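You operate a simulated robot arm through the tools that you are given. There is no shell and no other tool. Be economical: measure what you need, move in short steps, check, and stop when the job is done.

Carry out the task below with a simulated robot arm. There is one attempt and no reset: what you move stays moved.

## Task
Prime the teal cartridge in the dock with 2 presses of the priming key.
Fine: dock latch locked for the presses and free after; cartridge back where it stood; the others stay unprimed. Set down upright: what you pick out. Where these are worked on the way, their far stop is far enough and under half their travel is too little: dock latch.

Only the result counts: the job must be done as asked and must still hold three seconds after the hand-in. Knocking over, shifting, dropping, spilling or breaking anything else fails it.

## Robot
A 6-joint arm with a two-finger parallel gripper, fixed in place. Base frame: the origin is at the foot of the arm, x ahead of it, y to its left, z up; the work surface is at about z = 0.8. Lengths are in m, angles in degrees, forces in N, time in s.
With the tool pointing down near the work surface it reaches from about 0.24 to 0.64 m from the base axis. Its first joint turns from -66.0 to 66.0 degrees. Payload 2.7 kg.
The TCP is the grasp point between the finger pads, 0.023 m short of the fingertips. In the tool frame z runs along the fingers and y along their closing line. The gripper opens to 0.094 m. The fingers are 0.038 m wide and 0.01 m thick; the gripper's body (0.054 by 0.096 m) begins 0.039 m behind the TCP.
Orientation is told as [roll, pitch, yaw] about the base's x, y, z axes, in that order, counted from this pose: with the fingers straight down and closing along the base's y, the tool's x points along the base's -x, its y along +y and its z along -z.

## Interface
- The arm moves only by the tool arm_command. Its argument "rows" is a list of rows, each a list of 7 numbers: the shift along the tool's x, y, z in m, then the turn, a rotation vector about the tool's x, y, z in degrees, then the opening, from 0 (shut) to 1 (fully open). In form: [[tx, ty, tz, ax, ay, az, hand], ...]. A call has 1 to 8 rows; each row shifts and turns the commanded pose from where the row before left it, along the tool's axes as they then stand. Rows are played at 5 a second. More than 0.05 m and 8.6 degrees between two rows, or a gripper value outside its range, and nothing of the call is played. Where a pose cannot be reached the arm comes as near as it can. A force on the tool above 40 N (or 10 N above the force at the start of the call, whichever is more), or a blocked arm, ends the call early, and 0.2 s more pass. The fingers move at their own pace (about 0.045 m/s each) and stop on an object; they squeeze with about 23 N. The grip force told is the motor's: it shows also when the fingers shut on nothing. Time passes only in rows, and 0.2 s behind the last, so rows that do not move let the fingers close. It gives the time, the measured TCP pose, the force on the tool (base axes), the opening and the grip force at its end, in the units of the frame above (readings bear some noise), with the torque about the TCP (base axes, N m) and any sound that the robot's microphone picked up.
- Cameras (640 x 400 px; columns grow to the right, rows downward): "scene" is fixed at [0.0611, -0.4258, 1.4087]; the picture's right is [0.90, -0.43, 0.00], its down [-0.26, -0.54, -0.80] and it looks along [0.35, 0.72, -0.60] (base axes); focal length 360 px, centre (320, 200). "wrist" rides on the gripper at [0.086, 0.016, -0.074] in the tool frame; the picture's right is [-0.18, 0.98, 0.00], its down [-0.58, -0.11, -0.81] and it looks along [-0.79, -0.15, 0.59] (tool axes); focal length 243 px, centre (320, 200). There is no depth. A picture from a camera that has moved, and an enlarged one, comes with that camera's place and axes in the base frame and with its lens. The place of the scene camera against the robot may be out by one fixed shift of up to 0.012 m in any direction.
- camera(camera): a new picture of that camera. No time passes.
- enlarge(camera, box): a new picture of the part [left, top, right, bottom] of that camera's present view, enlarged. No time passes.
- sign_off(): hands the job in; it is judged then, once.

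Go step by step. Nothing tells you positions but the pictures and the camera data: compare them with the known pose of the tool, close in by small moves and look again before you grip or let go. The budget is 120 turns and 84 pictures, counting those below and the enlarged ones. Unless the task says otherwise, let go and move clear before handing in, and close with one line.

The tools are called after "Request:" as name(argument=value, ...) on one line, values as JSON. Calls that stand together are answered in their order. arm_command: Moves the arm, as the interface text tells. Its arguments: {"type":"object","properties":{"rows":{"type":"array","items":{"type":"array","items":{"type":"number"}}}},"required":["rows"]} The other tools are called the same way: camera (camera) takes a picture; enlarge (camera, box) takes an enlarged picture of a part of a camera's view; sign_off () hands the job in.

At the start:

```text
time: 0.0
ee_pos: [0.4284, 0.0513, 1.1536]
tcp_rot: [0.0, -0.1, 0.0]
contact_force: [0.4, 0.5, 0.5]
wrist_torque: [-0.02, 0.0, -0.02]
opening: 0.0943
grip_force: 0.1
```

scene: 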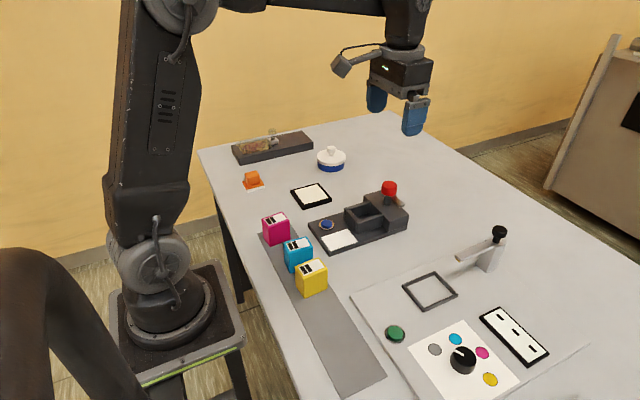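
wrist: 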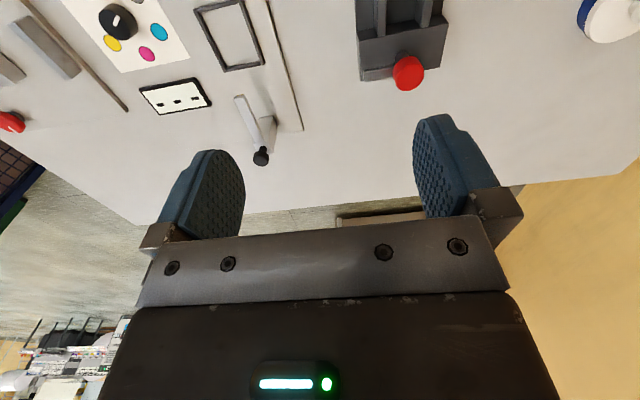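

I see three cartridges (magenta, teal/cyan, yellow) on a grey strip, and a dock with a red-knobbed part and a blue button nearby. I'll look closer before moving.

Request:
enlarge(camera="scene", box=[230, 160, 430, 300])

Request:
enlarge(camera="scene", box=[340, 210, 600, 400])

Request:
enlarge(camera="scene", box=[220, 120, 360, 210])

```text
2.86 times, centred on (330, 230) of scene
camera zoom: at [0.0611, -0.4258, 1.4087], right [0.9, -0.43, 0.0], down [-0.26, -0.54, -0.8], along [0.35, 0.72, -0.6], focal length 1028 px, centre (291, 114)
```

zoom: 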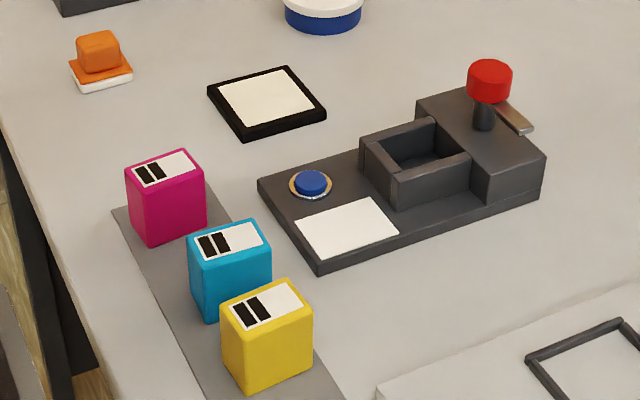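

```text
2.11 times, centred on (470, 305) of scene
camera zoom: at [0.0611, -0.4258, 1.4087], right [0.9, -0.43, 0.0], down [-0.26, -0.54, -0.8], along [0.35, 0.72, -0.6], focal length 757 px, centre (4, -21)
```

zoom: 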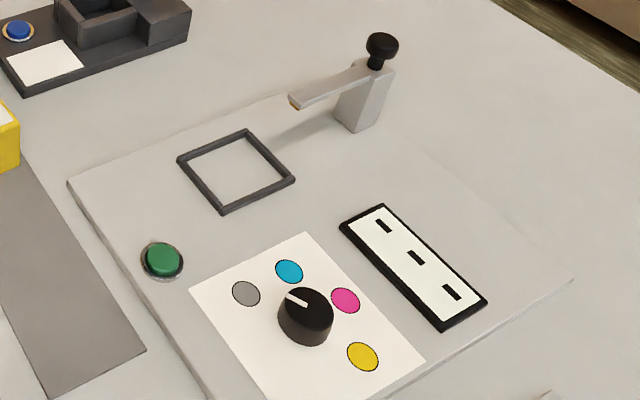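

```text
4.44 times, centred on (290, 165) of scene
camera zoom: at [0.0611, -0.4258, 1.4087], right [0.9, -0.43, 0.0], down [-0.26, -0.54, -0.8], along [0.35, 0.72, -0.6], focal length 1599 px, centre (453, 356)
```

zoom: 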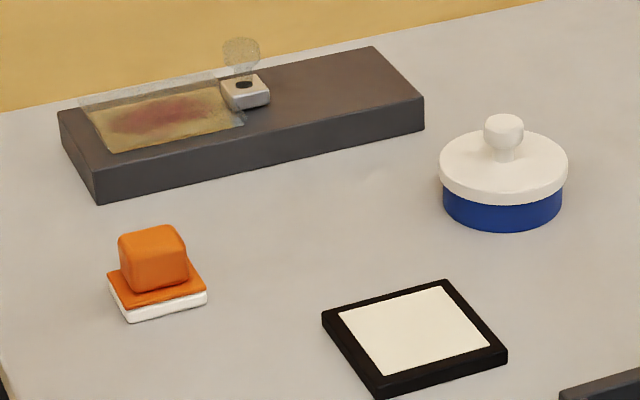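

The dock is aligned with x, roughly x 0.34–0.57 and y 0.10–0.21, with the red knob near (0.54, 0.16) and the blue key near (0.375, 0.183). The teal cartridge is near (0.27, 0.12). I'll bring the wrist camera in for a view of the latch.

Request:
arm_command(rows=[[0.02, 0.022, 0.03, 0, 0, 0, 1], [0.02, 0.022, 0.03, 0, 0, 0, 1], [0.02, 0.022, 0.03, 0, 0, 0, 1], [0.02, 0.022, 0.03, 0, 0, 0, 1], [0.02, 0.022, 0.03, 0, 0, 0, 1]])

Request:
camera(camera="wrist")

Request:
camera(camera="scene")

```text
time: 1.2
ee_pos: [0.3273, 0.1619, 1.0036]
tcp_rot: [0.0, 0.0, -0.1]
contact_force: [0.1, -0.6, -0.1]
wrist_torque: [0.02, 0.03, 0.01]
opening: 0.0941
grip_force: 0.1
```

```text
78 pictures are left
camera wrist: at [0.2404, 0.1765, 1.0772], right [0.18, 0.98, 0.0], down [0.58, -0.11, 0.81], along [0.79, -0.15, -0.59], focal length 243 px, centre (320, 200)
```

wrist: 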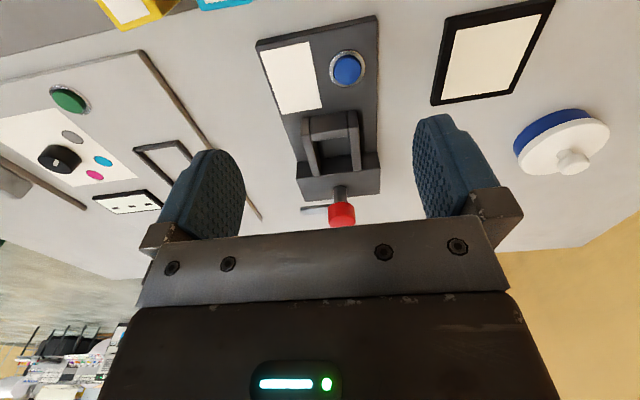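

```text
77 pictures are left
```

scene: 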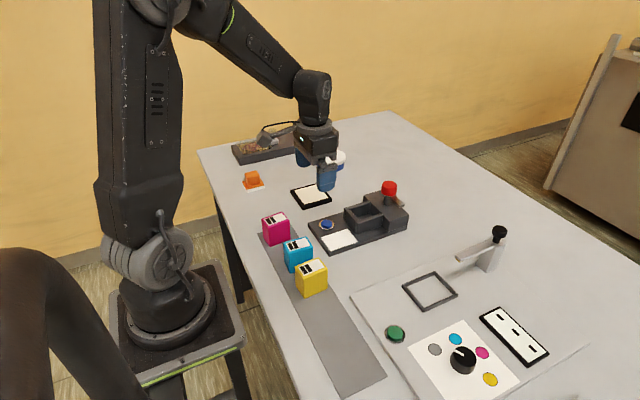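

Request:
enlarge(camera="wrist", box=[240, 90, 400, 240])

Request:
enlarge(camera="scene", box=[340, 170, 420, 240])

Request:
enlarge(camera="wrist", box=[240, 0, 400, 100])

```text
2.67 times, centred on (320, 165) of wrist
camera zoom: at [0.2404, 0.1765, 1.0772], right [0.18, 0.98, 0.0], down [0.58, -0.11, 0.81], along [0.79, -0.15, -0.59], focal length 647 px, centre (320, 293)
```

zoom: 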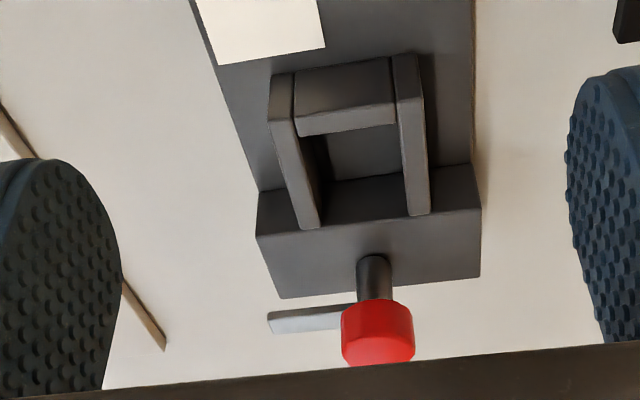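

```text
5.71 times, centred on (380, 205) of scene
camera zoom: at [0.061, -0.4258, 1.4087], right [0.9, -0.43, 0.0], down [-0.26, -0.54, -0.8], along [0.35, 0.72, -0.6], focal length 2055 px, centre (-23, 171)
```

zoom: 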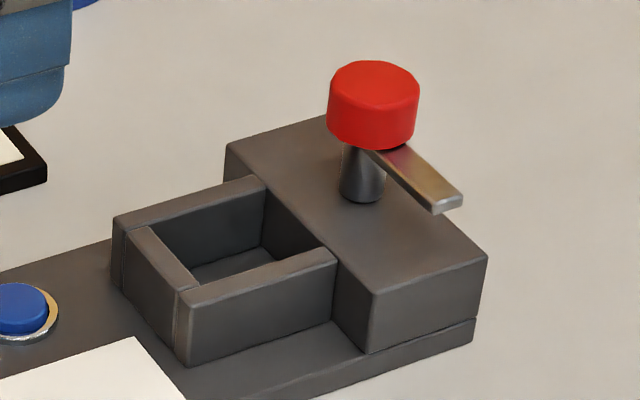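

```text
4.00 times, centred on (320, 50) of wrist
camera zoom: at [0.2404, 0.1765, 1.0772], right [0.18, 0.98, 0.0], down [0.58, -0.11, 0.81], along [0.79, -0.15, -0.59], focal length 970 px, centre (320, 800)
```

zoom: 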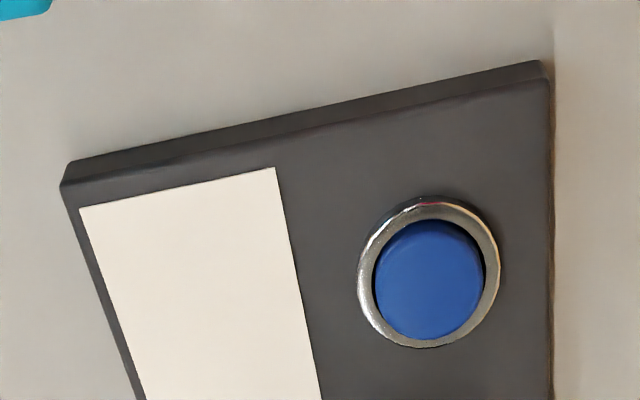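

The latch is the red knob with a bar, which swings about a vertical post; the bar should turn from -y to -x so that it lies over the well. Next I turn the wrist to look along +y at the cartridges.

Request:
arm_command(rows=[[0.005, -0.042, 0, 0, 0, 0, 1], [0.005, -0.042, 0, 0, 0, 0, 1], [0.005, -0.042, 0, 0, 0, 0, 1], [0.005, -0.042, 0, 0, 0, 0, 1], [0.005, -0.042, 0, 0, 0, 0, 1], [0, 0, 0, 0, 0, -8.5, 1], [0, 0, 0, 0, 0, -8.5, 1], [0, 0, 0, 0, 0, -8.5, 1]])

Request:
arm_command(rows=[[0, 0, 0, 0, 0, -8.5, 1], [0, 0, 0, 0, 0, -8.5, 1], [0, 0, 0, 0, 0, -8.5, 1], [0, 0, 0, 0, 0, -8.5, 1], [0, 0, 0, 0, 0, -8.5, 1], [0, 0, 0, 0, 0, -8.5, 1], [0, 0, 0, 0, 0, -8.5, 1], [0, 0, 0, 0, 0, -5, 1]])

Request:
camera(camera="wrist")

```text
time: 3.0
ee_pos: [0.3021, -0.0485, 1.0049]
tcp_rot: [-0.1, 0.0, 25.7]
contact_force: [0.0, -0.3, 0.8]
wrist_torque: [-0.01, -0.03, -0.01]
opening: 0.0942
grip_force: 0.0
```

```text
time: 4.8
ee_pos: [0.3032, -0.048, 1.0043]
tcp_rot: [-0.1, 0.0, 90.1]
contact_force: [-0.2, 0.6, -0.4]
wrist_torque: [-0.03, -0.01, 0.01]
opening: 0.0942
grip_force: 0.1
```

```text
73 pictures are left
camera wrist: at [0.2865, -0.1359, 1.0776], right [-0.98, 0.18, 0.0], down [0.11, 0.58, 0.81], along [0.15, 0.79, -0.59], focal length 243 px, centre (320, 200)
```

wrist: 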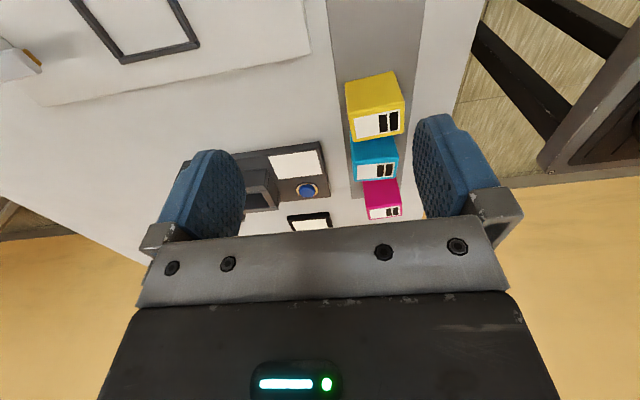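

The cartridges are in view along +y; I'll enlarge to measure size and spacing.

Request:
enlarge(camera="wrist", box=[320, 60, 440, 230])

Request:
enlarge(camera="scene", box=[250, 200, 350, 300])

```text
2.35 times, centred on (380, 145) of wrist
camera zoom: at [0.2865, -0.1359, 1.0776], right [-0.98, 0.18, 0.0], down [0.11, 0.58, 0.81], along [0.15, 0.79, -0.59], focal length 571 px, centre (179, 329)
```

zoom: 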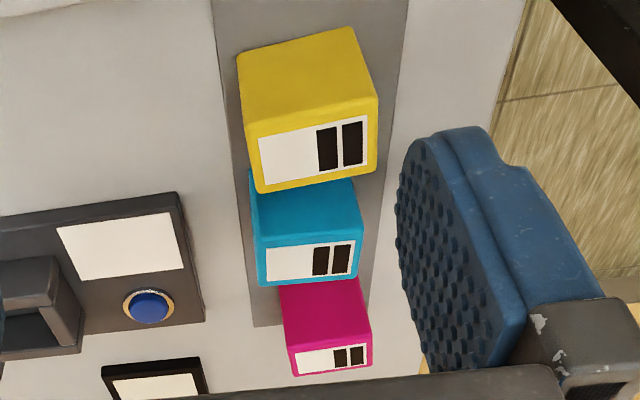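

```text
4.00 times, centred on (300, 250) of scene
camera zoom: at [0.0611, -0.4258, 1.4087], right [0.9, -0.43, 0.0], down [-0.26, -0.54, -0.8], along [0.35, 0.72, -0.6], focal length 1439 px, centre (400, 0)
```

zoom: 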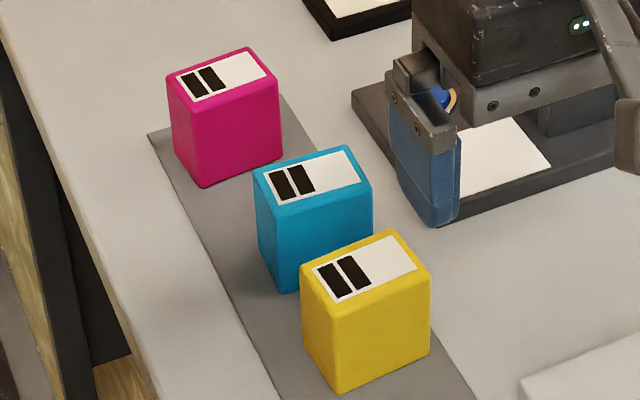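

Teal is centred near (0.260, 0.101), about 0.054 x 0.032 with its top near z 0.868, long side along x. The well matches that orientation, so I'll turn back to yaw 0 and hover over teal.

Request:
arm_command(rows=[[0, 0, 0, 0, 0, 8.5, 1], [0, 0, 0, 0, 0, 8.5, 1], [0, 0, 0, 0, 0, 8.5, 1], [0, 0, 0, 0, 0, 8.5, 1], [0, 0, 0, 0, 0, 8.5, 1], [0, 0, 0, 0, 0, 8.5, 0.9], [0, 0, 0, 0, 0, 8.5, 0.8], [0, 0, 0, 0, 0, 8.5, 0.7]])

Request:
arm_command(rows=[[0, 0, 0, 0, 0, 8.5, 0.62], [0, 0, 0, 0, 0, 8.5, 0.62], [0, 0, 0, 0, 0, 5.1, 0.62], [0.011, 0.037, 0.014, 0, 0, 0, 0.62], [0.011, 0.037, 0.014, 0, 0, 0, 0.62], [0.011, 0.037, 0.014, 0, 0, 0, 0.62], [0.011, 0.037, 0.014, 0, 0, 0, 0.62]])

Request:
camera(camera="wrist")

Request:
camera(camera="scene")

```text
time: 6.6
ee_pos: [0.3041, -0.0476, 1.0045]
tcp_rot: [0.0, 0.0, 21.8]
contact_force: [0.5, 1.1, 0.0]
wrist_torque: [0.0, 0.0, 0.03]
opening: 0.0657
grip_force: 0.0
```

```text
time: 8.2
ee_pos: [0.2578, 0.102, 0.947]
tcp_rot: [0.0, 0.0, -0.1]
contact_force: [0.0, 0.1, 0.2]
wrist_torque: [-0.01, 0.03, 0.03]
opening: 0.0585
grip_force: 0.1
```

```text
70 pictures are left
camera wrist: at [0.1705, 0.1159, 1.0206], right [0.19, 0.98, 0.0], down [0.58, -0.11, 0.81], along [0.79, -0.15, -0.59], focal length 243 px, centre (320, 200)
```

wrist: 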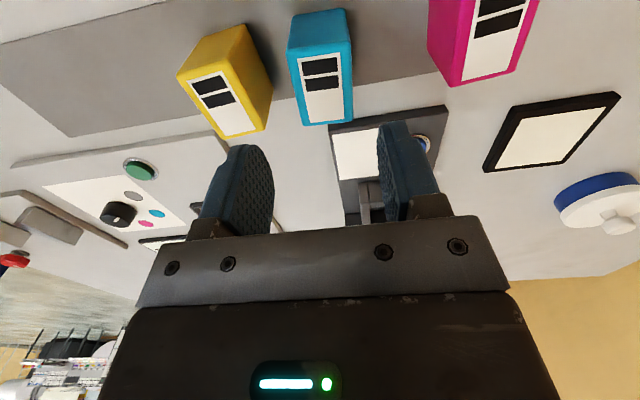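

```text
69 pictures are left
```

scene: 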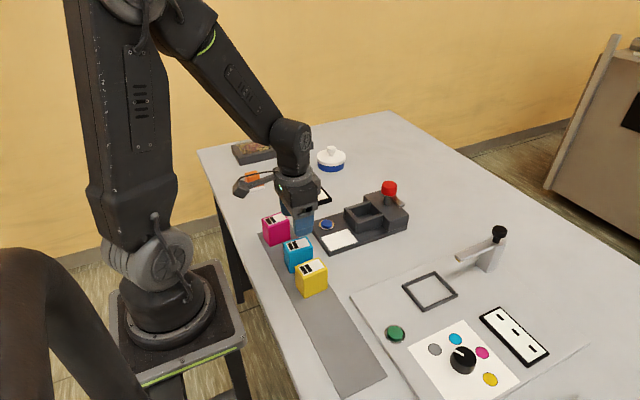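

Teal looks nearly under the TCP; I'll enlarge to refine.

Request:
enlarge(camera="wrist", box=[270, 0, 430, 130])

```text
3.08 times, centred on (350, 65) of wrist
camera zoom: at [0.1705, 0.1159, 1.0206], right [0.19, 0.98, 0.0], down [0.58, -0.11, 0.81], along [0.79, -0.15, -0.59], focal length 746 px, centre (228, 615)
```

zoom: 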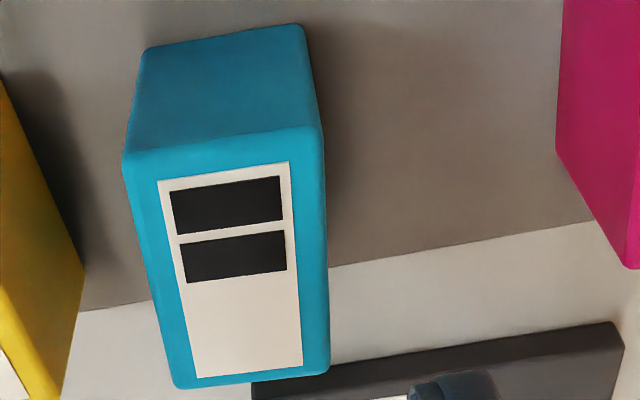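

Teal's top is at z≈0.862 with yaw about -2.7°, centred at (0.259, 0.102). I'll match the yaw and go down so the fingertips overlap only the upper ~15 mm, because the well walls will hide the rest.

Request:
arm_command(rows=[[-0.0016, 0, 0, 0, 0, 2.7, 0.62], [0, 0, 0.03, 0, 0, 0, 0.62], [0, 0, 0.03, 0, 0, 0, 0.62], [0, 0, 0.015, 0, 0, 0, 0.62]])

Request:
camera(camera="wrist")

Request:
enlarge(camera="scene", box=[240, 180, 360, 300])

```text
time: 9.2
ee_pos: [0.2609, 0.0999, 0.8729]
tcp_rot: [0.0, 0.0, -2.7]
contact_force: [0.4, 0.4, 0.5]
wrist_torque: [-0.04, 0.04, 0.01]
opening: 0.0585
grip_force: 0.1
```

```text
67 pictures are left
camera wrist: at [0.1747, 0.1186, 0.9468], right [0.23, 0.97, 0.0], down [0.58, -0.14, 0.81], along [0.78, -0.19, -0.59], focal length 243 px, centre (320, 200)
```

wrist: 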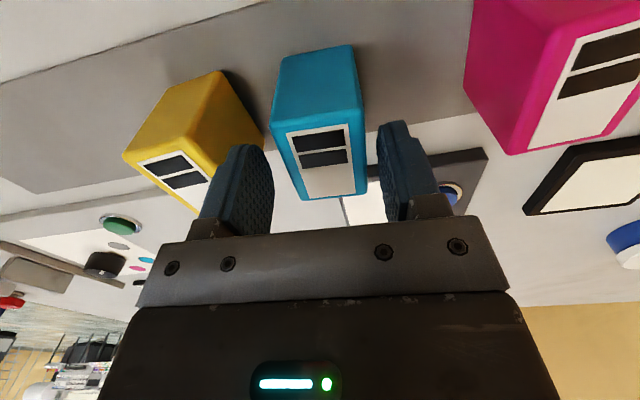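

```text
3.33 times, centred on (300, 240) of scene
camera zoom: at [0.0611, -0.4258, 1.4087], right [0.9, -0.43, 0.0], down [-0.26, -0.54, -0.8], along [0.35, 0.72, -0.6], focal length 1199 px, centre (387, 67)
```

zoom: 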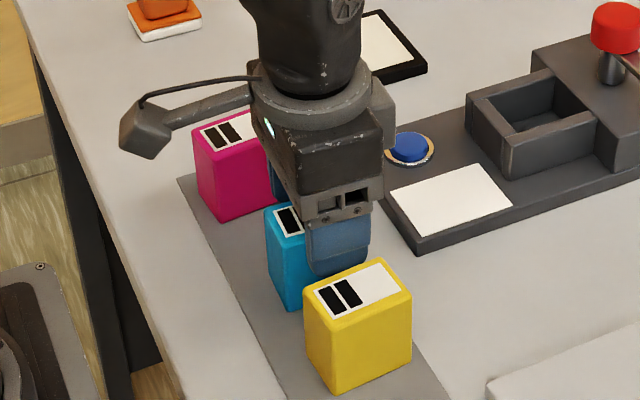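

The fingers straddle teal well, with the label centred between the pads. Closing now.

Request:
arm_command(rows=[[0, 0, 0, 0, 0, 0, 0.2], [0, 0, 0, 0, 0, 0, 0.2], [0, 0, 0, 0, 0, 0, 0], [0, 0, 0, 0, 0, 0, 0], [0, 0, 0, 0, 0, 0, 0]])

Request:
camera(camera="wrist")

```text
time: 10.4
ee_pos: [0.2609, 0.0999, 0.8732]
tcp_rot: [-0.1, 0.1, -2.8]
contact_force: [1.1, 0.1, 0.2]
wrist_torque: [0.03, -0.07, 0.01]
opening: 0.0396
grip_force: 23.3
```

```text
65 pictures are left
camera wrist: at [0.1747, 0.1187, 0.9472], right [0.23, 0.97, 0.0], down [0.58, -0.14, 0.81], along [0.78, -0.19, -0.59], focal length 243 px, centre (320, 200)
```

wrist: 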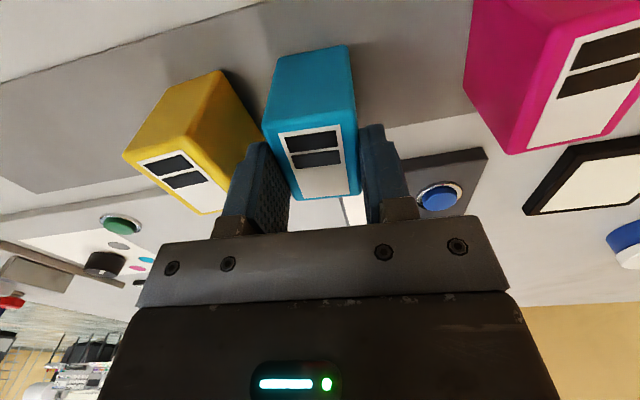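

Gripped at 0.0396 m; teal shifted about 2–3 mm toward -y, which I'll put back on return. Lifting and moving above the well.

Request:
arm_command(rows=[[0, 0, -0.02, 0, 0, 0, 0], [0, 0, -0.04, 0, 0, 0, 0], [0, 0, -0.04, 0, 0, 0, 0], [0, 0, 0, 0, 0, -2.7, 0], [-0.04, 0.012, 0, 0, 0, 0, 0], [-0.04, 0.012, 0, 0, 0, 0, 0], [-0.04, 0.012, 0, 0, 0, 0, 0], [-0.04, 0.012, 0, 0, 0, 0, 0]])

Request:
camera(camera="wrist")

Request:
enlarge(camera="scene", box=[290, 130, 430, 260])

```text
time: 12.2
ee_pos: [0.4178, 0.1485, 0.9738]
tcp_rot: [-0.1, 0.0, -0.1]
contact_force: [0.0, 0.2, -0.4]
wrist_torque: [0.0, -0.01, 0.02]
opening: 0.0393
grip_force: 23.0
```

```text
64 pictures are left
camera wrist: at [0.3324, 0.1647, 1.0484], right [0.19, 0.98, 0.0], down [0.58, -0.11, 0.81], along [0.79, -0.15, -0.59], focal length 243 px, centre (320, 200)
```

wrist: 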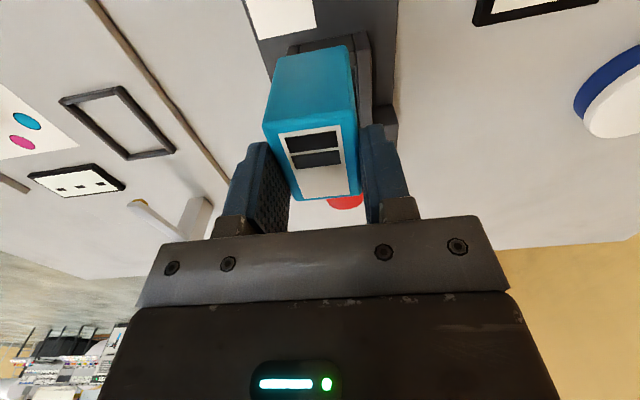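

```text
3.08 times, centred on (360, 195) of scene
camera zoom: at [0.0611, -0.4258, 1.4087], right [0.9, -0.43, 0.0], down [-0.26, -0.54, -0.8], along [0.35, 0.72, -0.6], focal length 1107 px, centre (197, 215)
```

zoom: 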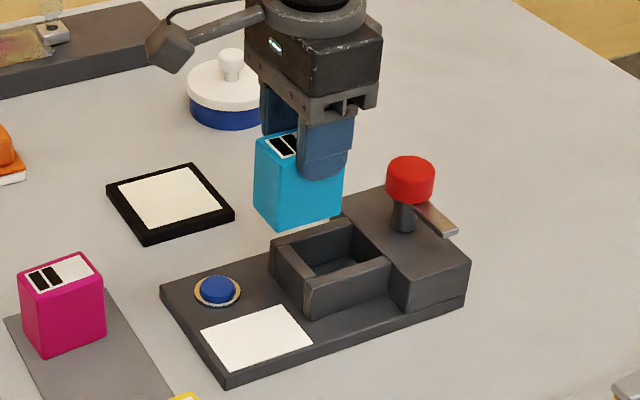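

I need the well centre precisely; enlarging the wrist view and scene view around it.

Request:
enlarge(camera="wrist", box=[240, 0, 420, 150])

Request:
enlarge(camera="scene", box=[335, 170, 415, 240])

```text
2.67 times, centred on (330, 75) of wrist
camera zoom: at [0.3324, 0.1647, 1.0484], right [0.19, 0.98, 0.0], down [0.58, -0.11, 0.81], along [0.79, -0.15, -0.59], focal length 647 px, centre (293, 533)
```

zoom: 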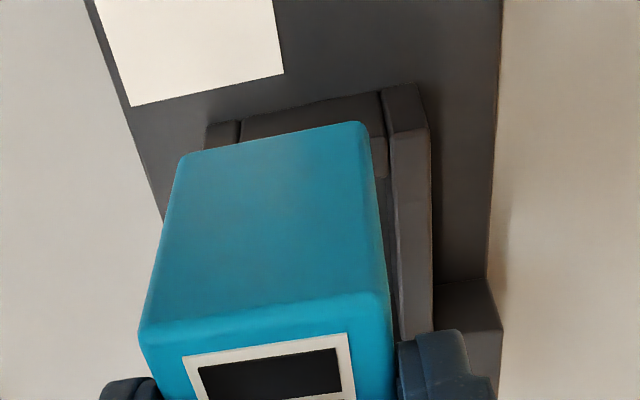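

```text
5.71 times, centred on (375, 205) of scene
camera zoom: at [0.0611, -0.4258, 1.4087], right [0.9, -0.43, 0.0], down [-0.26, -0.54, -0.8], along [0.35, 0.72, -0.6], focal length 2055 px, centre (6, 171)
```

zoom: 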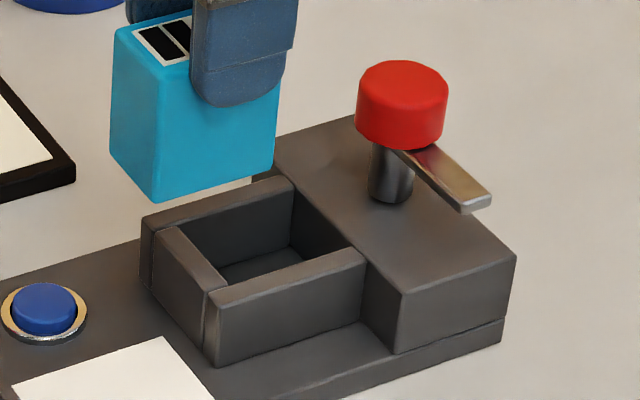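

The well's inner centre comes out at about (0.460, 0.154), with wall tops near z 0.848 and about 3 mm of clearance all round. Moving above it and checking the pose.

Request:
arm_command(rows=[[-0.02, 0.003, 0, 0, 0, 0, 0], [-0.021, 0.0025, 0, 0, 0, 0, 0], [0, 0, 0, 0, 0, 0, 0], [0, 0, 0, 0, 0, 0, 0]])

Request:
arm_command(rows=[[0, 0, 0.01, 0, 0, 0, 0], [0, 0, 0, 0, 0, 0, 0]])

Request:
enlarge(camera="scene", box=[335, 150, 415, 240])

Request:
enlarge(camera="wrist", box=[240, 0, 420, 150])

```text
time: 13.2
ee_pos: [0.4609, 0.1542, 0.9735]
tcp_rot: [0.0, 0.0, 0.0]
contact_force: [0.9, -0.2, -2.0]
wrist_torque: [0.03, -0.03, -0.02]
opening: 0.0395
grip_force: 23.2
```

```text
time: 13.8
ee_pos: [0.4606, 0.1535, 0.9648]
tcp_rot: [0.0, 0.0, -0.1]
contact_force: [0.7, -0.1, -0.6]
wrist_torque: [-0.01, -0.03, 0.02]
opening: 0.0394
grip_force: 23.4
```

```text
4.44 times, centred on (375, 195) of scene
camera zoom: at [0.0611, -0.4258, 1.4087], right [0.9, -0.43, 0.0], down [-0.26, -0.54, -0.8], along [0.35, 0.72, -0.6], focal length 1599 px, centre (76, 222)
```

zoom: 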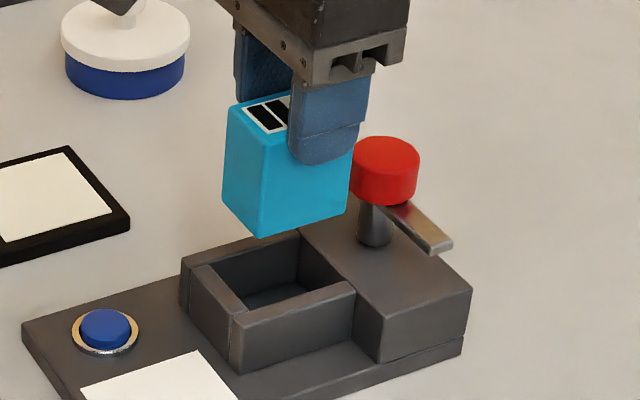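

```text
2.67 times, centred on (330, 75) of wrist
camera zoom: at [0.3745, 0.1681, 1.0378], right [0.19, 0.98, 0.0], down [0.58, -0.11, 0.81], along [0.79, -0.15, -0.59], focal length 647 px, centre (293, 533)
```

zoom: 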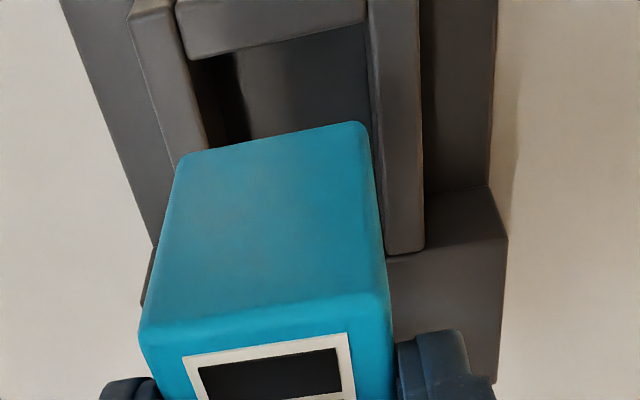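

The cartridge is aligned with the well to about 2 mm in y; I'll nudge +1.5 mm and descend into it.

Request:
arm_command(rows=[[0.0005, 0.0015, 0.02, 0, 0, 0, 0], [0, 0, 0.012, 0, 0, 0, 0], [0, 0, 0.012, 0, 0, 0, 0], [0, 0, 0.012, 0, 0, 0, 0], [0, 0, 0, 0, 0, 0, 0]])

Request:
enlarge(camera="wrist", box=[240, 0, 420, 150])

Request:
enlarge(camera="scene", box=[335, 150, 415, 240])

```text
time: 15.0
ee_pos: [0.4605, 0.1555, 0.9076]
tcp_rot: [0.0, 0.0, -0.1]
contact_force: [-0.4, -0.2, -1.8]
wrist_torque: [0.01, -0.04, 0.03]
opening: 0.0395
grip_force: 23.2
```

```text
2.67 times, centred on (330, 75) of wrist
camera zoom: at [0.3742, 0.1708, 0.9804], right [0.19, 0.98, 0.0], down [0.58, -0.11, 0.81], along [0.79, -0.15, -0.59], focal length 647 px, centre (293, 533)
```

zoom: 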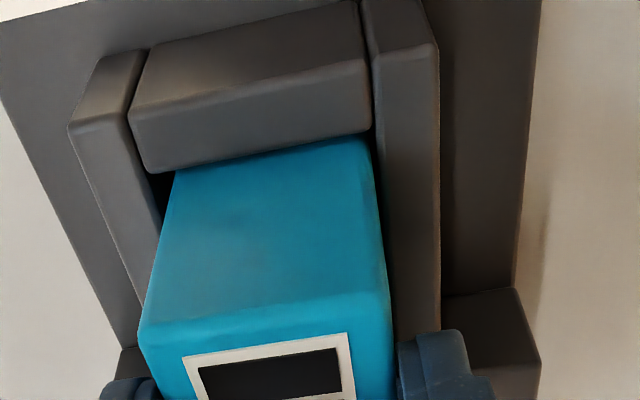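

```text
4.44 times, centred on (375, 195) of scene
camera zoom: at [0.0611, -0.4258, 1.4087], right [0.9, -0.43, 0.0], down [-0.26, -0.54, -0.8], along [0.35, 0.72, -0.6], focal length 1599 px, centre (76, 222)
```

zoom: 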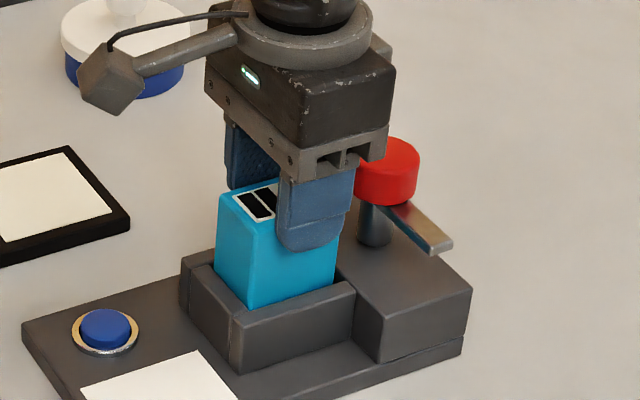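

It has entered the well. Lowering in small steps until it seats.

Request:
arm_command(rows=[[0, 0, 0.008, 0, 0, 0, 0], [0, 0, 0.006, 0, 0, 0, 0], [0, 0, 0.004, 0, 0, 0, 0], [0, 0, 0, 0, 0, 0, 0]])

Request:
arm_command(rows=[[0, 0, 0.003, 0, 0, 0, 0], [0, 0, 0, 0, 0, 0, 0]])

Request:
enlarge(camera="scene", box=[335, 150, 415, 240])

```text
time: 16.0
ee_pos: [0.46, 0.1557, 0.8898]
tcp_rot: [0.1, 0.0, -0.1]
contact_force: [0.2, 0.0, -2.1]
wrist_torque: [0.04, 0.0, 0.0]
opening: 0.0395
grip_force: 23.0
```

```text
time: 16.6
ee_pos: [0.4611, 0.1559, 0.8868]
tcp_rot: [0.0, -0.1, -0.1]
contact_force: [0.3, 0.2, -1.5]
wrist_torque: [0.0, 0.03, -0.03]
opening: 0.0395
grip_force: 23.1
```

```text
4.44 times, centred on (375, 195) of scene
camera zoom: at [0.0611, -0.4258, 1.4087], right [0.9, -0.43, 0.0], down [-0.26, -0.54, -0.8], along [0.35, 0.72, -0.6], focal length 1599 px, centre (76, 222)
```

zoom: 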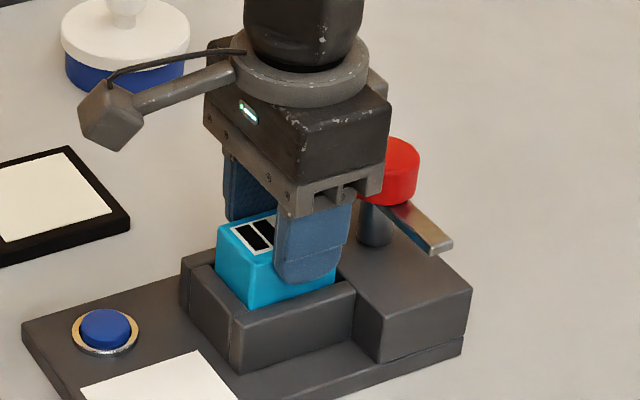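

Not seated yet; lowering by 2 mm steps.

Request:
arm_command(rows=[[0, 0, 0.002, 0, 0, 0, 0], [0, 0, 0, 0, 0, 0, 0]])

Request:
arm_command(rows=[[0, 0, 0.002, 0, 0, 0, 0], [0, 0, 0, 0, 0, 0, 0]])

```text
time: 17.2
ee_pos: [0.4609, 0.1555, 0.8854]
tcp_rot: [0.0, -0.2, -0.1]
contact_force: [-3.6, -0.5, 8.7]
wrist_torque: [-0.15, 0.2, -0.06]
opening: 0.0393
grip_force: 23.4
```

```text
time: 17.8
ee_pos: [0.4618, 0.1541, 0.8827]
tcp_rot: [0.0, -0.2, 0.0]
contact_force: [-1.5, 0.7, 17.7]
wrist_torque: [-0.05, 0.0, 0.01]
opening: 0.0395
grip_force: 23.0
```

Contact at z≈0.885: it is seated. Relieving, releasing and rising.

Request:
arm_command(rows=[[0, 0, -0.002, 0, 0, 0, 0], [0, 0, 0, 0, 0, 0, 0.3], [0, 0, 0, 0, 0, 0, 0.55], [0, 0, 0, 0, 0, 0, 0.55], [0, 0, -0.02, 0, 0, 0, 0.55], [0, 0, -0.04, 0, 0, 0, 0.6], [0, 0, -0.04, 0, 0, 0, 0.6]])

Request:
arm_command(rows=[[0.03, 0, -0.01, 0, 0, 0, 0.6], [0.03, 0, 0, 0, 0, 0, 0.6], [0, 0, 0, 0, 0, 0, 0.6]])

Request:
camera(camera="wrist")

Request:
enlarge(camera="scene", box=[335, 150, 415, 240])

```text
time: 19.4
ee_pos: [0.4596, 0.1549, 0.9852]
tcp_rot: [0.0, 0.1, -0.1]
contact_force: [-0.2, -0.9, 0.2]
wrist_torque: [-0.01, -0.02, -0.01]
opening: 0.0567
grip_force: 0.1
```

```text
time: 20.2
ee_pos: [0.4008, 0.1547, 0.9952]
tcp_rot: [0.0, 0.1, -0.1]
contact_force: [0.2, -0.3, 0.4]
wrist_torque: [0.02, 0.02, -0.01]
opening: 0.0564
grip_force: 0.0
```

```text
55 pictures are left
camera wrist: at [0.3139, 0.1696, 1.0686], right [0.19, 0.98, 0.0], down [0.58, -0.11, 0.81], along [0.79, -0.15, -0.59], focal length 243 px, centre (320, 200)
```

wrist: 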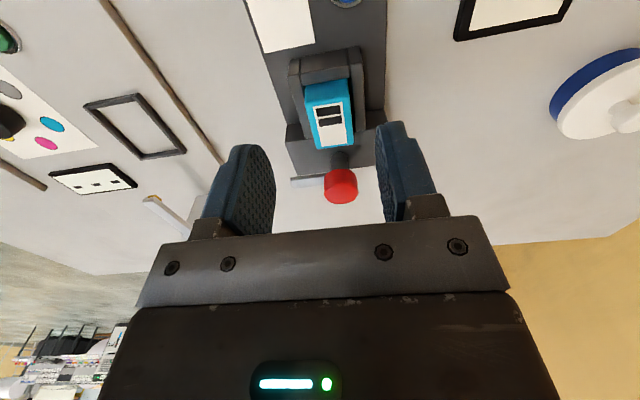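

```text
4.44 times, centred on (375, 195) of scene
camera zoom: at [0.061, -0.4258, 1.4087], right [0.9, -0.43, 0.0], down [-0.26, -0.54, -0.8], along [0.35, 0.72, -0.6], focal length 1599 px, centre (76, 222)
```

zoom: 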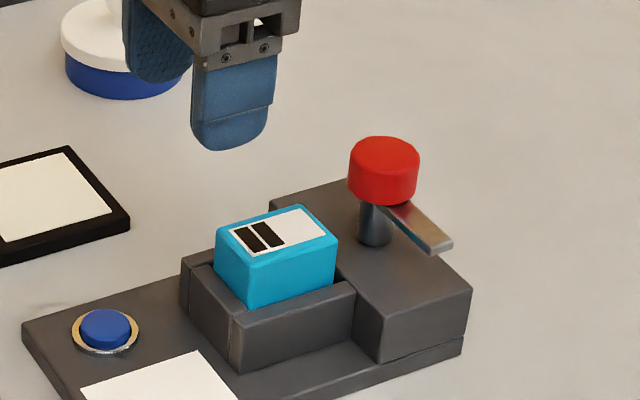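

Teal is seated. Now I locate the knob accurately.

Request:
enlarge(camera="wrist", box=[270, 100, 400, 220])

Request:
enlarge(camera="scene", box=[360, 170, 410, 220])

```text
3.33 times, centred on (335, 160) of wrist
camera zoom: at [0.3139, 0.1696, 1.0686], right [0.19, 0.98, 0.0], down [0.58, -0.11, 0.81], along [0.79, -0.15, -0.59], focal length 809 px, centre (270, 333)
```

zoom: 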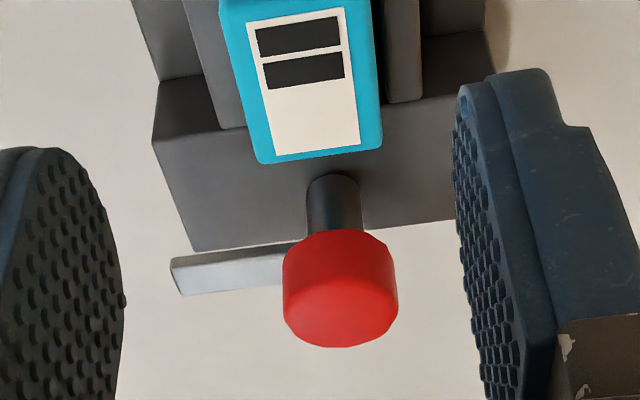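

```text
8.00 times, centred on (385, 195) of scene
camera zoom: at [0.061, -0.4258, 1.4087], right [0.9, -0.43, 0.0], down [-0.26, -0.54, -0.8], along [0.35, 0.72, -0.6], focal length 2878 px, centre (-200, 240)
```

zoom: 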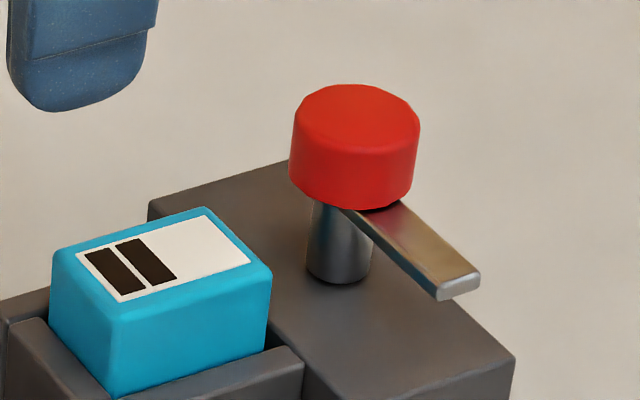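

Knob: centre (0.528, 0.154), z about 0.88–0.905, diameter 0.038; its bar points to -y. I'll yaw +90° to close along x, then hover above it.

Request:
arm_command(rows=[[0, 0, 0, 0, 0, -8.5, 0.65], [0, 0, 0, 0, 0, -8.5, 0.65], [0, 0, 0, 0, 0, -8.5, 0.65], [0, 0, 0, 0, 0, -8.5, 0.65], [0, 0, 0, 0, 0, -8.5, 0.65], [0, 0, 0, 0, 0, -8.5, 0.65], [0, 0, 0, 0, 0, -8.5, 0.65], [0, 0, 0, 0, 0, -8.5, 0.65]])

Request:
arm_command(rows=[[0, 0, 0, 0, 0, -8.5, 0.65], [0, 0, 0, 0, 0, -8.5, 0.65], [0, 0, 0, 0, 0, -5, 0.65], [0, -0.042, 0, 0, 0, 0, 0.65], [0, -0.042, 0, 0, 0, 0, 0.65], [0, -0.043, 0, 0, 0, 0, 0.65], [0, 0, 0, 0, 0, 0, 0.65]])

Request:
camera(camera="wrist")

Request:
enlarge(camera="scene", box=[335, 130, 435, 230])

```text
time: 22.0
ee_pos: [0.4009, 0.1541, 0.9957]
tcp_rot: [0.1, 0.0, 68.0]
contact_force: [-0.7, -0.2, -0.4]
wrist_torque: [0.0, 0.02, 0.0]
opening: 0.0609
grip_force: 0.1
```

```text
time: 23.6
ee_pos: [0.5282, 0.1541, 0.9945]
tcp_rot: [-0.1, 0.0, 89.9]
contact_force: [0.8, -0.4, 0.1]
wrist_torque: [0.01, -0.02, -0.04]
opening: 0.0612
grip_force: 0.0
```

```text
51 pictures are left
camera wrist: at [0.5119, 0.067, 1.0669], right [-0.98, 0.19, 0.0], down [0.11, 0.58, 0.81], along [0.15, 0.79, -0.59], focal length 243 px, centre (320, 200)
```

wrist: 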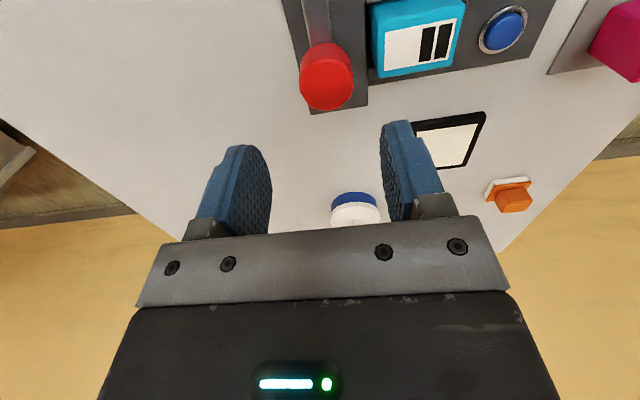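

```text
4.00 times, centred on (385, 180) of scene
camera zoom: at [0.0611, -0.4258, 1.4087], right [0.9, -0.43, 0.0], down [-0.26, -0.54, -0.8], along [0.35, 0.72, -0.6], focal length 1439 px, centre (60, 280)
```

zoom: 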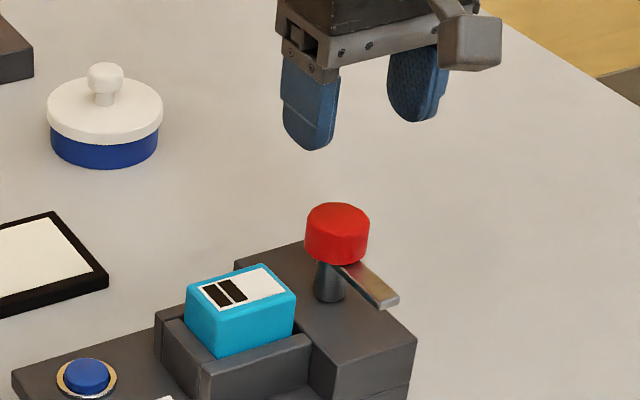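

Checking the knob centre relative to the TCP from this viewpoint.

Request:
enlarge(camera="wrist", box=[270, 0, 390, 120])

```text
3.33 times, centred on (330, 60) of wrist
camera zoom: at [0.5119, 0.067, 1.0669], right [-0.98, 0.19, 0.0], down [0.11, 0.58, 0.81], along [0.15, 0.79, -0.59], focal length 809 px, centre (287, 667)
```

zoom: 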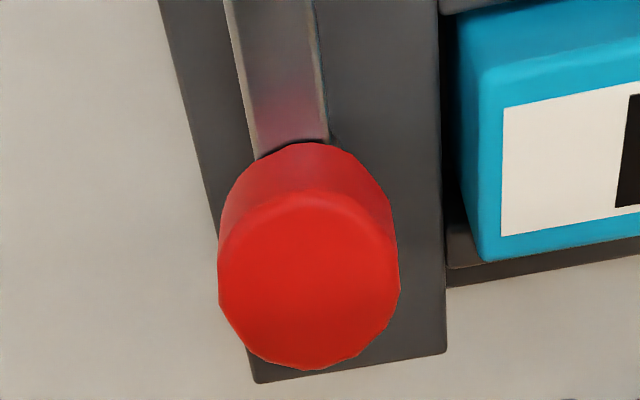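

Knob centre refined to (0.524, 0.154). Shifting -4 mm in x and lowering to z≈0.904, with fingertips just above cartridge height.

Request:
arm_command(rows=[[0, 0.004, 0.02, 0, 0, 0, 0.65], [0, 0, 0.03, 0, 0, 0, 0.65], [0, 0, 0.03, 0, 0, 0, 0.65], [0, 0, 0.01, 0, 0, 0, 0.65], [0, 0, 0, 0, 0, 0, 0.65]])

Request:
camera(camera="wrist")

Request:
enlarge(camera="scene", box=[335, 130, 435, 230])

```text
time: 24.8
ee_pos: [0.5239, 0.1546, 0.9037]
tcp_rot: [0.0, 0.0, 89.9]
contact_force: [0.2, -0.4, -0.8]
wrist_torque: [-0.05, 0.0, 0.0]
opening: 0.0612
grip_force: 0.1
```

```text
48 pictures are left
camera wrist: at [0.507, 0.0662, 0.9775], right [-0.98, 0.19, 0.0], down [0.11, 0.58, 0.81], along [0.15, 0.79, -0.59], focal length 243 px, centre (320, 200)
```

wrist: 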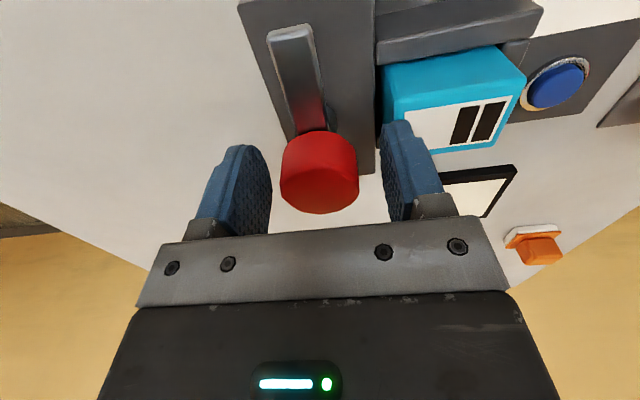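

```text
4.00 times, centred on (385, 180) of scene
camera zoom: at [0.0611, -0.4258, 1.4087], right [0.9, -0.43, 0.0], down [-0.26, -0.54, -0.8], along [0.35, 0.72, -0.6], focal length 1439 px, centre (60, 280)
```

zoom: 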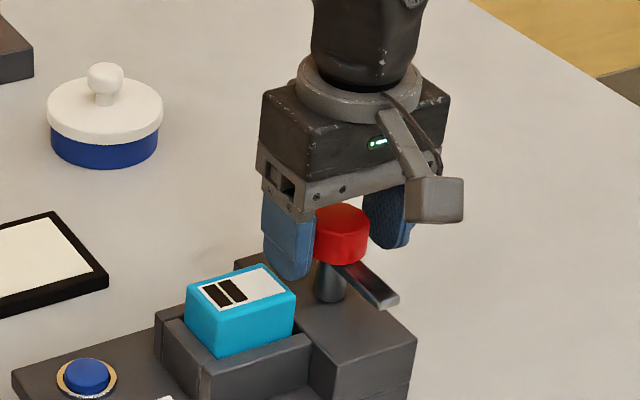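

The knob sits between the pads. Closing on it.

Request:
arm_command(rows=[[0, 0, 0, 0, 0, 0, 0.3], [0, 0, 0, 0, 0, 0, 0.3], [0, 0, 0, 0, 0, 0, 0], [0, 0, 0, 0, 0, 0, 0]])

Request:
arm_command(rows=[[0, 0, 0, 0, 0, 6, 0], [0, 0, 0, 0, 0, 6, 0], [0, 0, 0, 0, 0, 6, 0], [0, 0, 0, 0, 0, 0, 0]])

Request:
enlarge(camera="scene", box=[335, 130, 435, 230])

```text
time: 25.8
ee_pos: [0.5245, 0.1543, 0.9044]
tcp_rot: [-0.1, -0.1, 89.9]
contact_force: [5.1, 0.7, -3.5]
wrist_torque: [0.0, 0.09, -0.02]
opening: 0.0378
grip_force: 44.6
```

```text
time: 26.8
ee_pos: [0.5224, 0.1548, 0.9041]
tcp_rot: [0.2, 0.0, 71.6]
contact_force: [4.0, -4.1, -11.8]
wrist_torque: [0.98, -0.91, -0.02]
opening: 0.0376
grip_force: 45.0
```

```text
4.00 times, centred on (385, 180) of scene
camera zoom: at [0.0613, -0.4259, 1.4087], right [0.9, -0.43, 0.0], down [-0.26, -0.54, -0.8], along [0.35, 0.72, -0.6], focal length 1439 px, centre (60, 280)
```

zoom: 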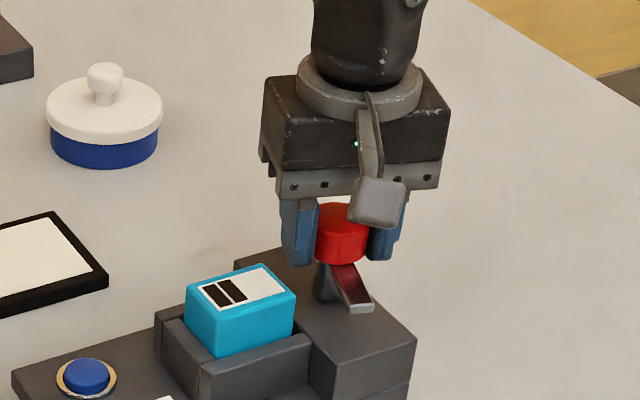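

The bar is turning, but there's a downward pull of about 12 N; the latch may drop as it turns. I'll follow a little downward while turning.

Request:
arm_command(rows=[[0, 0, 0.001, 0, 0, 0, 0], [0, 0, 0, 0, 0, 0, 0]])

Request:
arm_command(rows=[[0, 0, 0, 0, 0, 6, 0], [0, 0, 0, 0, 0, 6, 0], [0, 0, 0, 0, 0, 0, 0]])

Request:
enlarge(camera="scene", box=[335, 130, 435, 230])

```text
time: 27.4
ee_pos: [0.5236, 0.1534, 0.9051]
tcp_rot: [0.0, 0.1, 71.9]
contact_force: [3.0, -6.0, -5.7]
wrist_torque: [0.15, 0.09, -0.01]
opening: 0.0379
grip_force: 45.5
```

```text
time: 28.2
ee_pos: [0.5238, 0.1544, 0.9038]
tcp_rot: [-0.2, 0.1, 59.8]
contact_force: [-5.0, -13.5, -1.3]
wrist_torque: [0.2, -0.78, 0.0]
opening: 0.0377
grip_force: 44.8
```

```text
4.00 times, centred on (385, 180) of scene
camera zoom: at [0.0609, -0.4262, 1.4086], right [0.9, -0.43, 0.0], down [-0.26, -0.54, -0.8], along [0.35, 0.72, -0.6], focal length 1439 px, centre (60, 280)
```

zoom: 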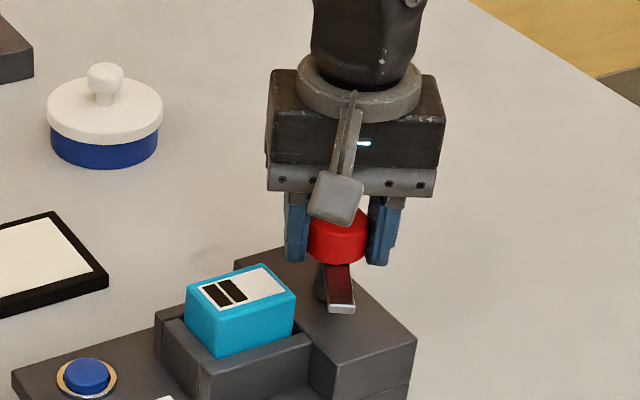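

The bar follows (about 30° so far); slight side load means my axis is off by ~1 mm. I'll correct and carry on.

Request:
arm_command(rows=[[0.0009, -0.0005, 0, 0, 0, 6, 0], [0, 0, 0, 0, 0, 6, 0], [0, 0, 0, 0, 0, 6, 0], [0, 0, 0, 0, 0, 0, 0]])

Request:
arm_command(rows=[[0, 0, 0, 0, 0, 6, 0], [0, 0, 0, 0, 0, 6, 0], [0, 0, 0, 0, 0, 0, 0]])

Request:
enlarge(camera="scene", box=[335, 130, 435, 230])

```text
time: 29.2
ee_pos: [0.5251, 0.1549, 0.9045]
tcp_rot: [0.0, -0.1, 41.7]
contact_force: [-5.1, -2.0, 5.8]
wrist_torque: [-1.17, 0.71, -0.02]
opening: 0.0381
grip_force: 44.9
```

```text
time: 30.0
ee_pos: [0.5242, 0.1536, 0.9035]
tcp_rot: [0.1, -0.2, 29.8]
contact_force: [-8.4, 5.3, 11.7]
wrist_torque: [-0.84, 0.8, -0.01]
opening: 0.038
grip_force: 44.5
```

```text
4.00 times, centred on (385, 180) of scene
camera zoom: at [0.0607, -0.4257, 1.4088], right [0.9, -0.43, 0.0], down [-0.26, -0.54, -0.8], along [0.35, 0.72, -0.6], focal length 1439 px, centre (60, 280)
```

zoom: 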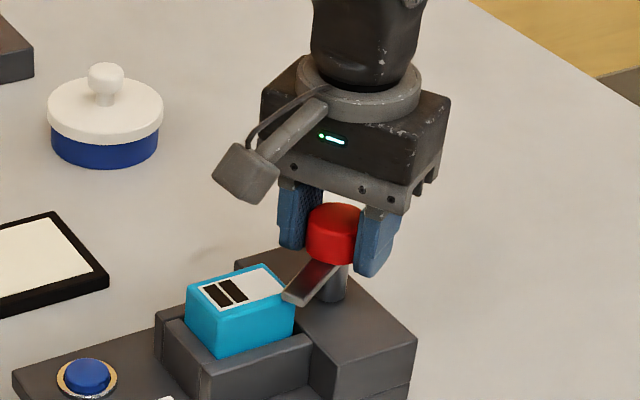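

The bar is reaching the cartridge edge; checking that it clears the top.

Request:
enlarge(camera="scene", box=[378, 180, 428, 220])

Request:
enlarge(camera="wrist", box=[230, 50, 430, 230])

```text
10.00 times, centred on (403, 200) of scene
camera zoom: at [0.0607, -0.4257, 1.4088], right [0.9, -0.43, 0.0], down [-0.26, -0.54, -0.8], along [0.35, 0.72, -0.6], focal length 3597 px, centre (-510, 200)
```

zoom: 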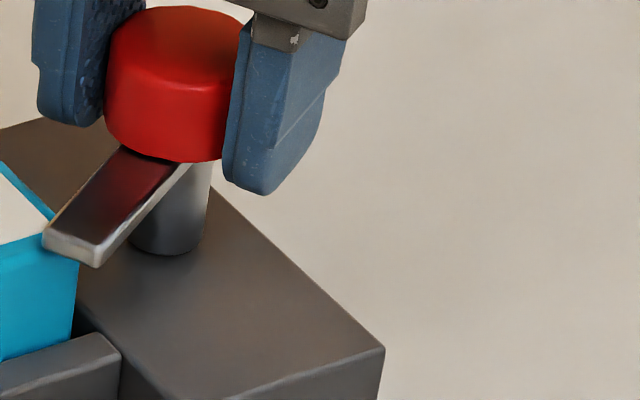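

```text
2.22 times, centred on (330, 140) of wrist
camera zoom: at [0.4399, 0.124, 0.9777], right [-0.33, 0.94, 0.0], down [0.56, 0.19, 0.81], along [0.76, 0.27, -0.59], focal length 539 px, centre (298, 333)
```

zoom: 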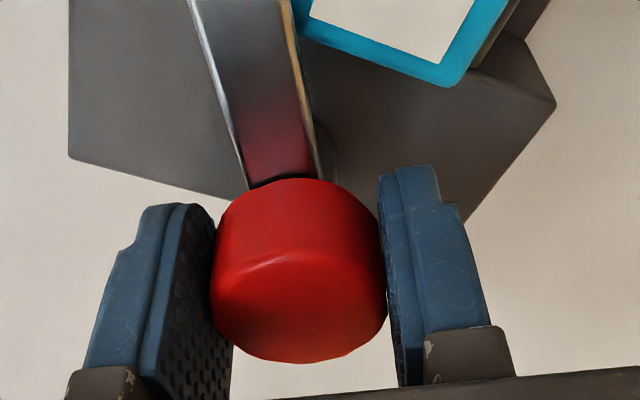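

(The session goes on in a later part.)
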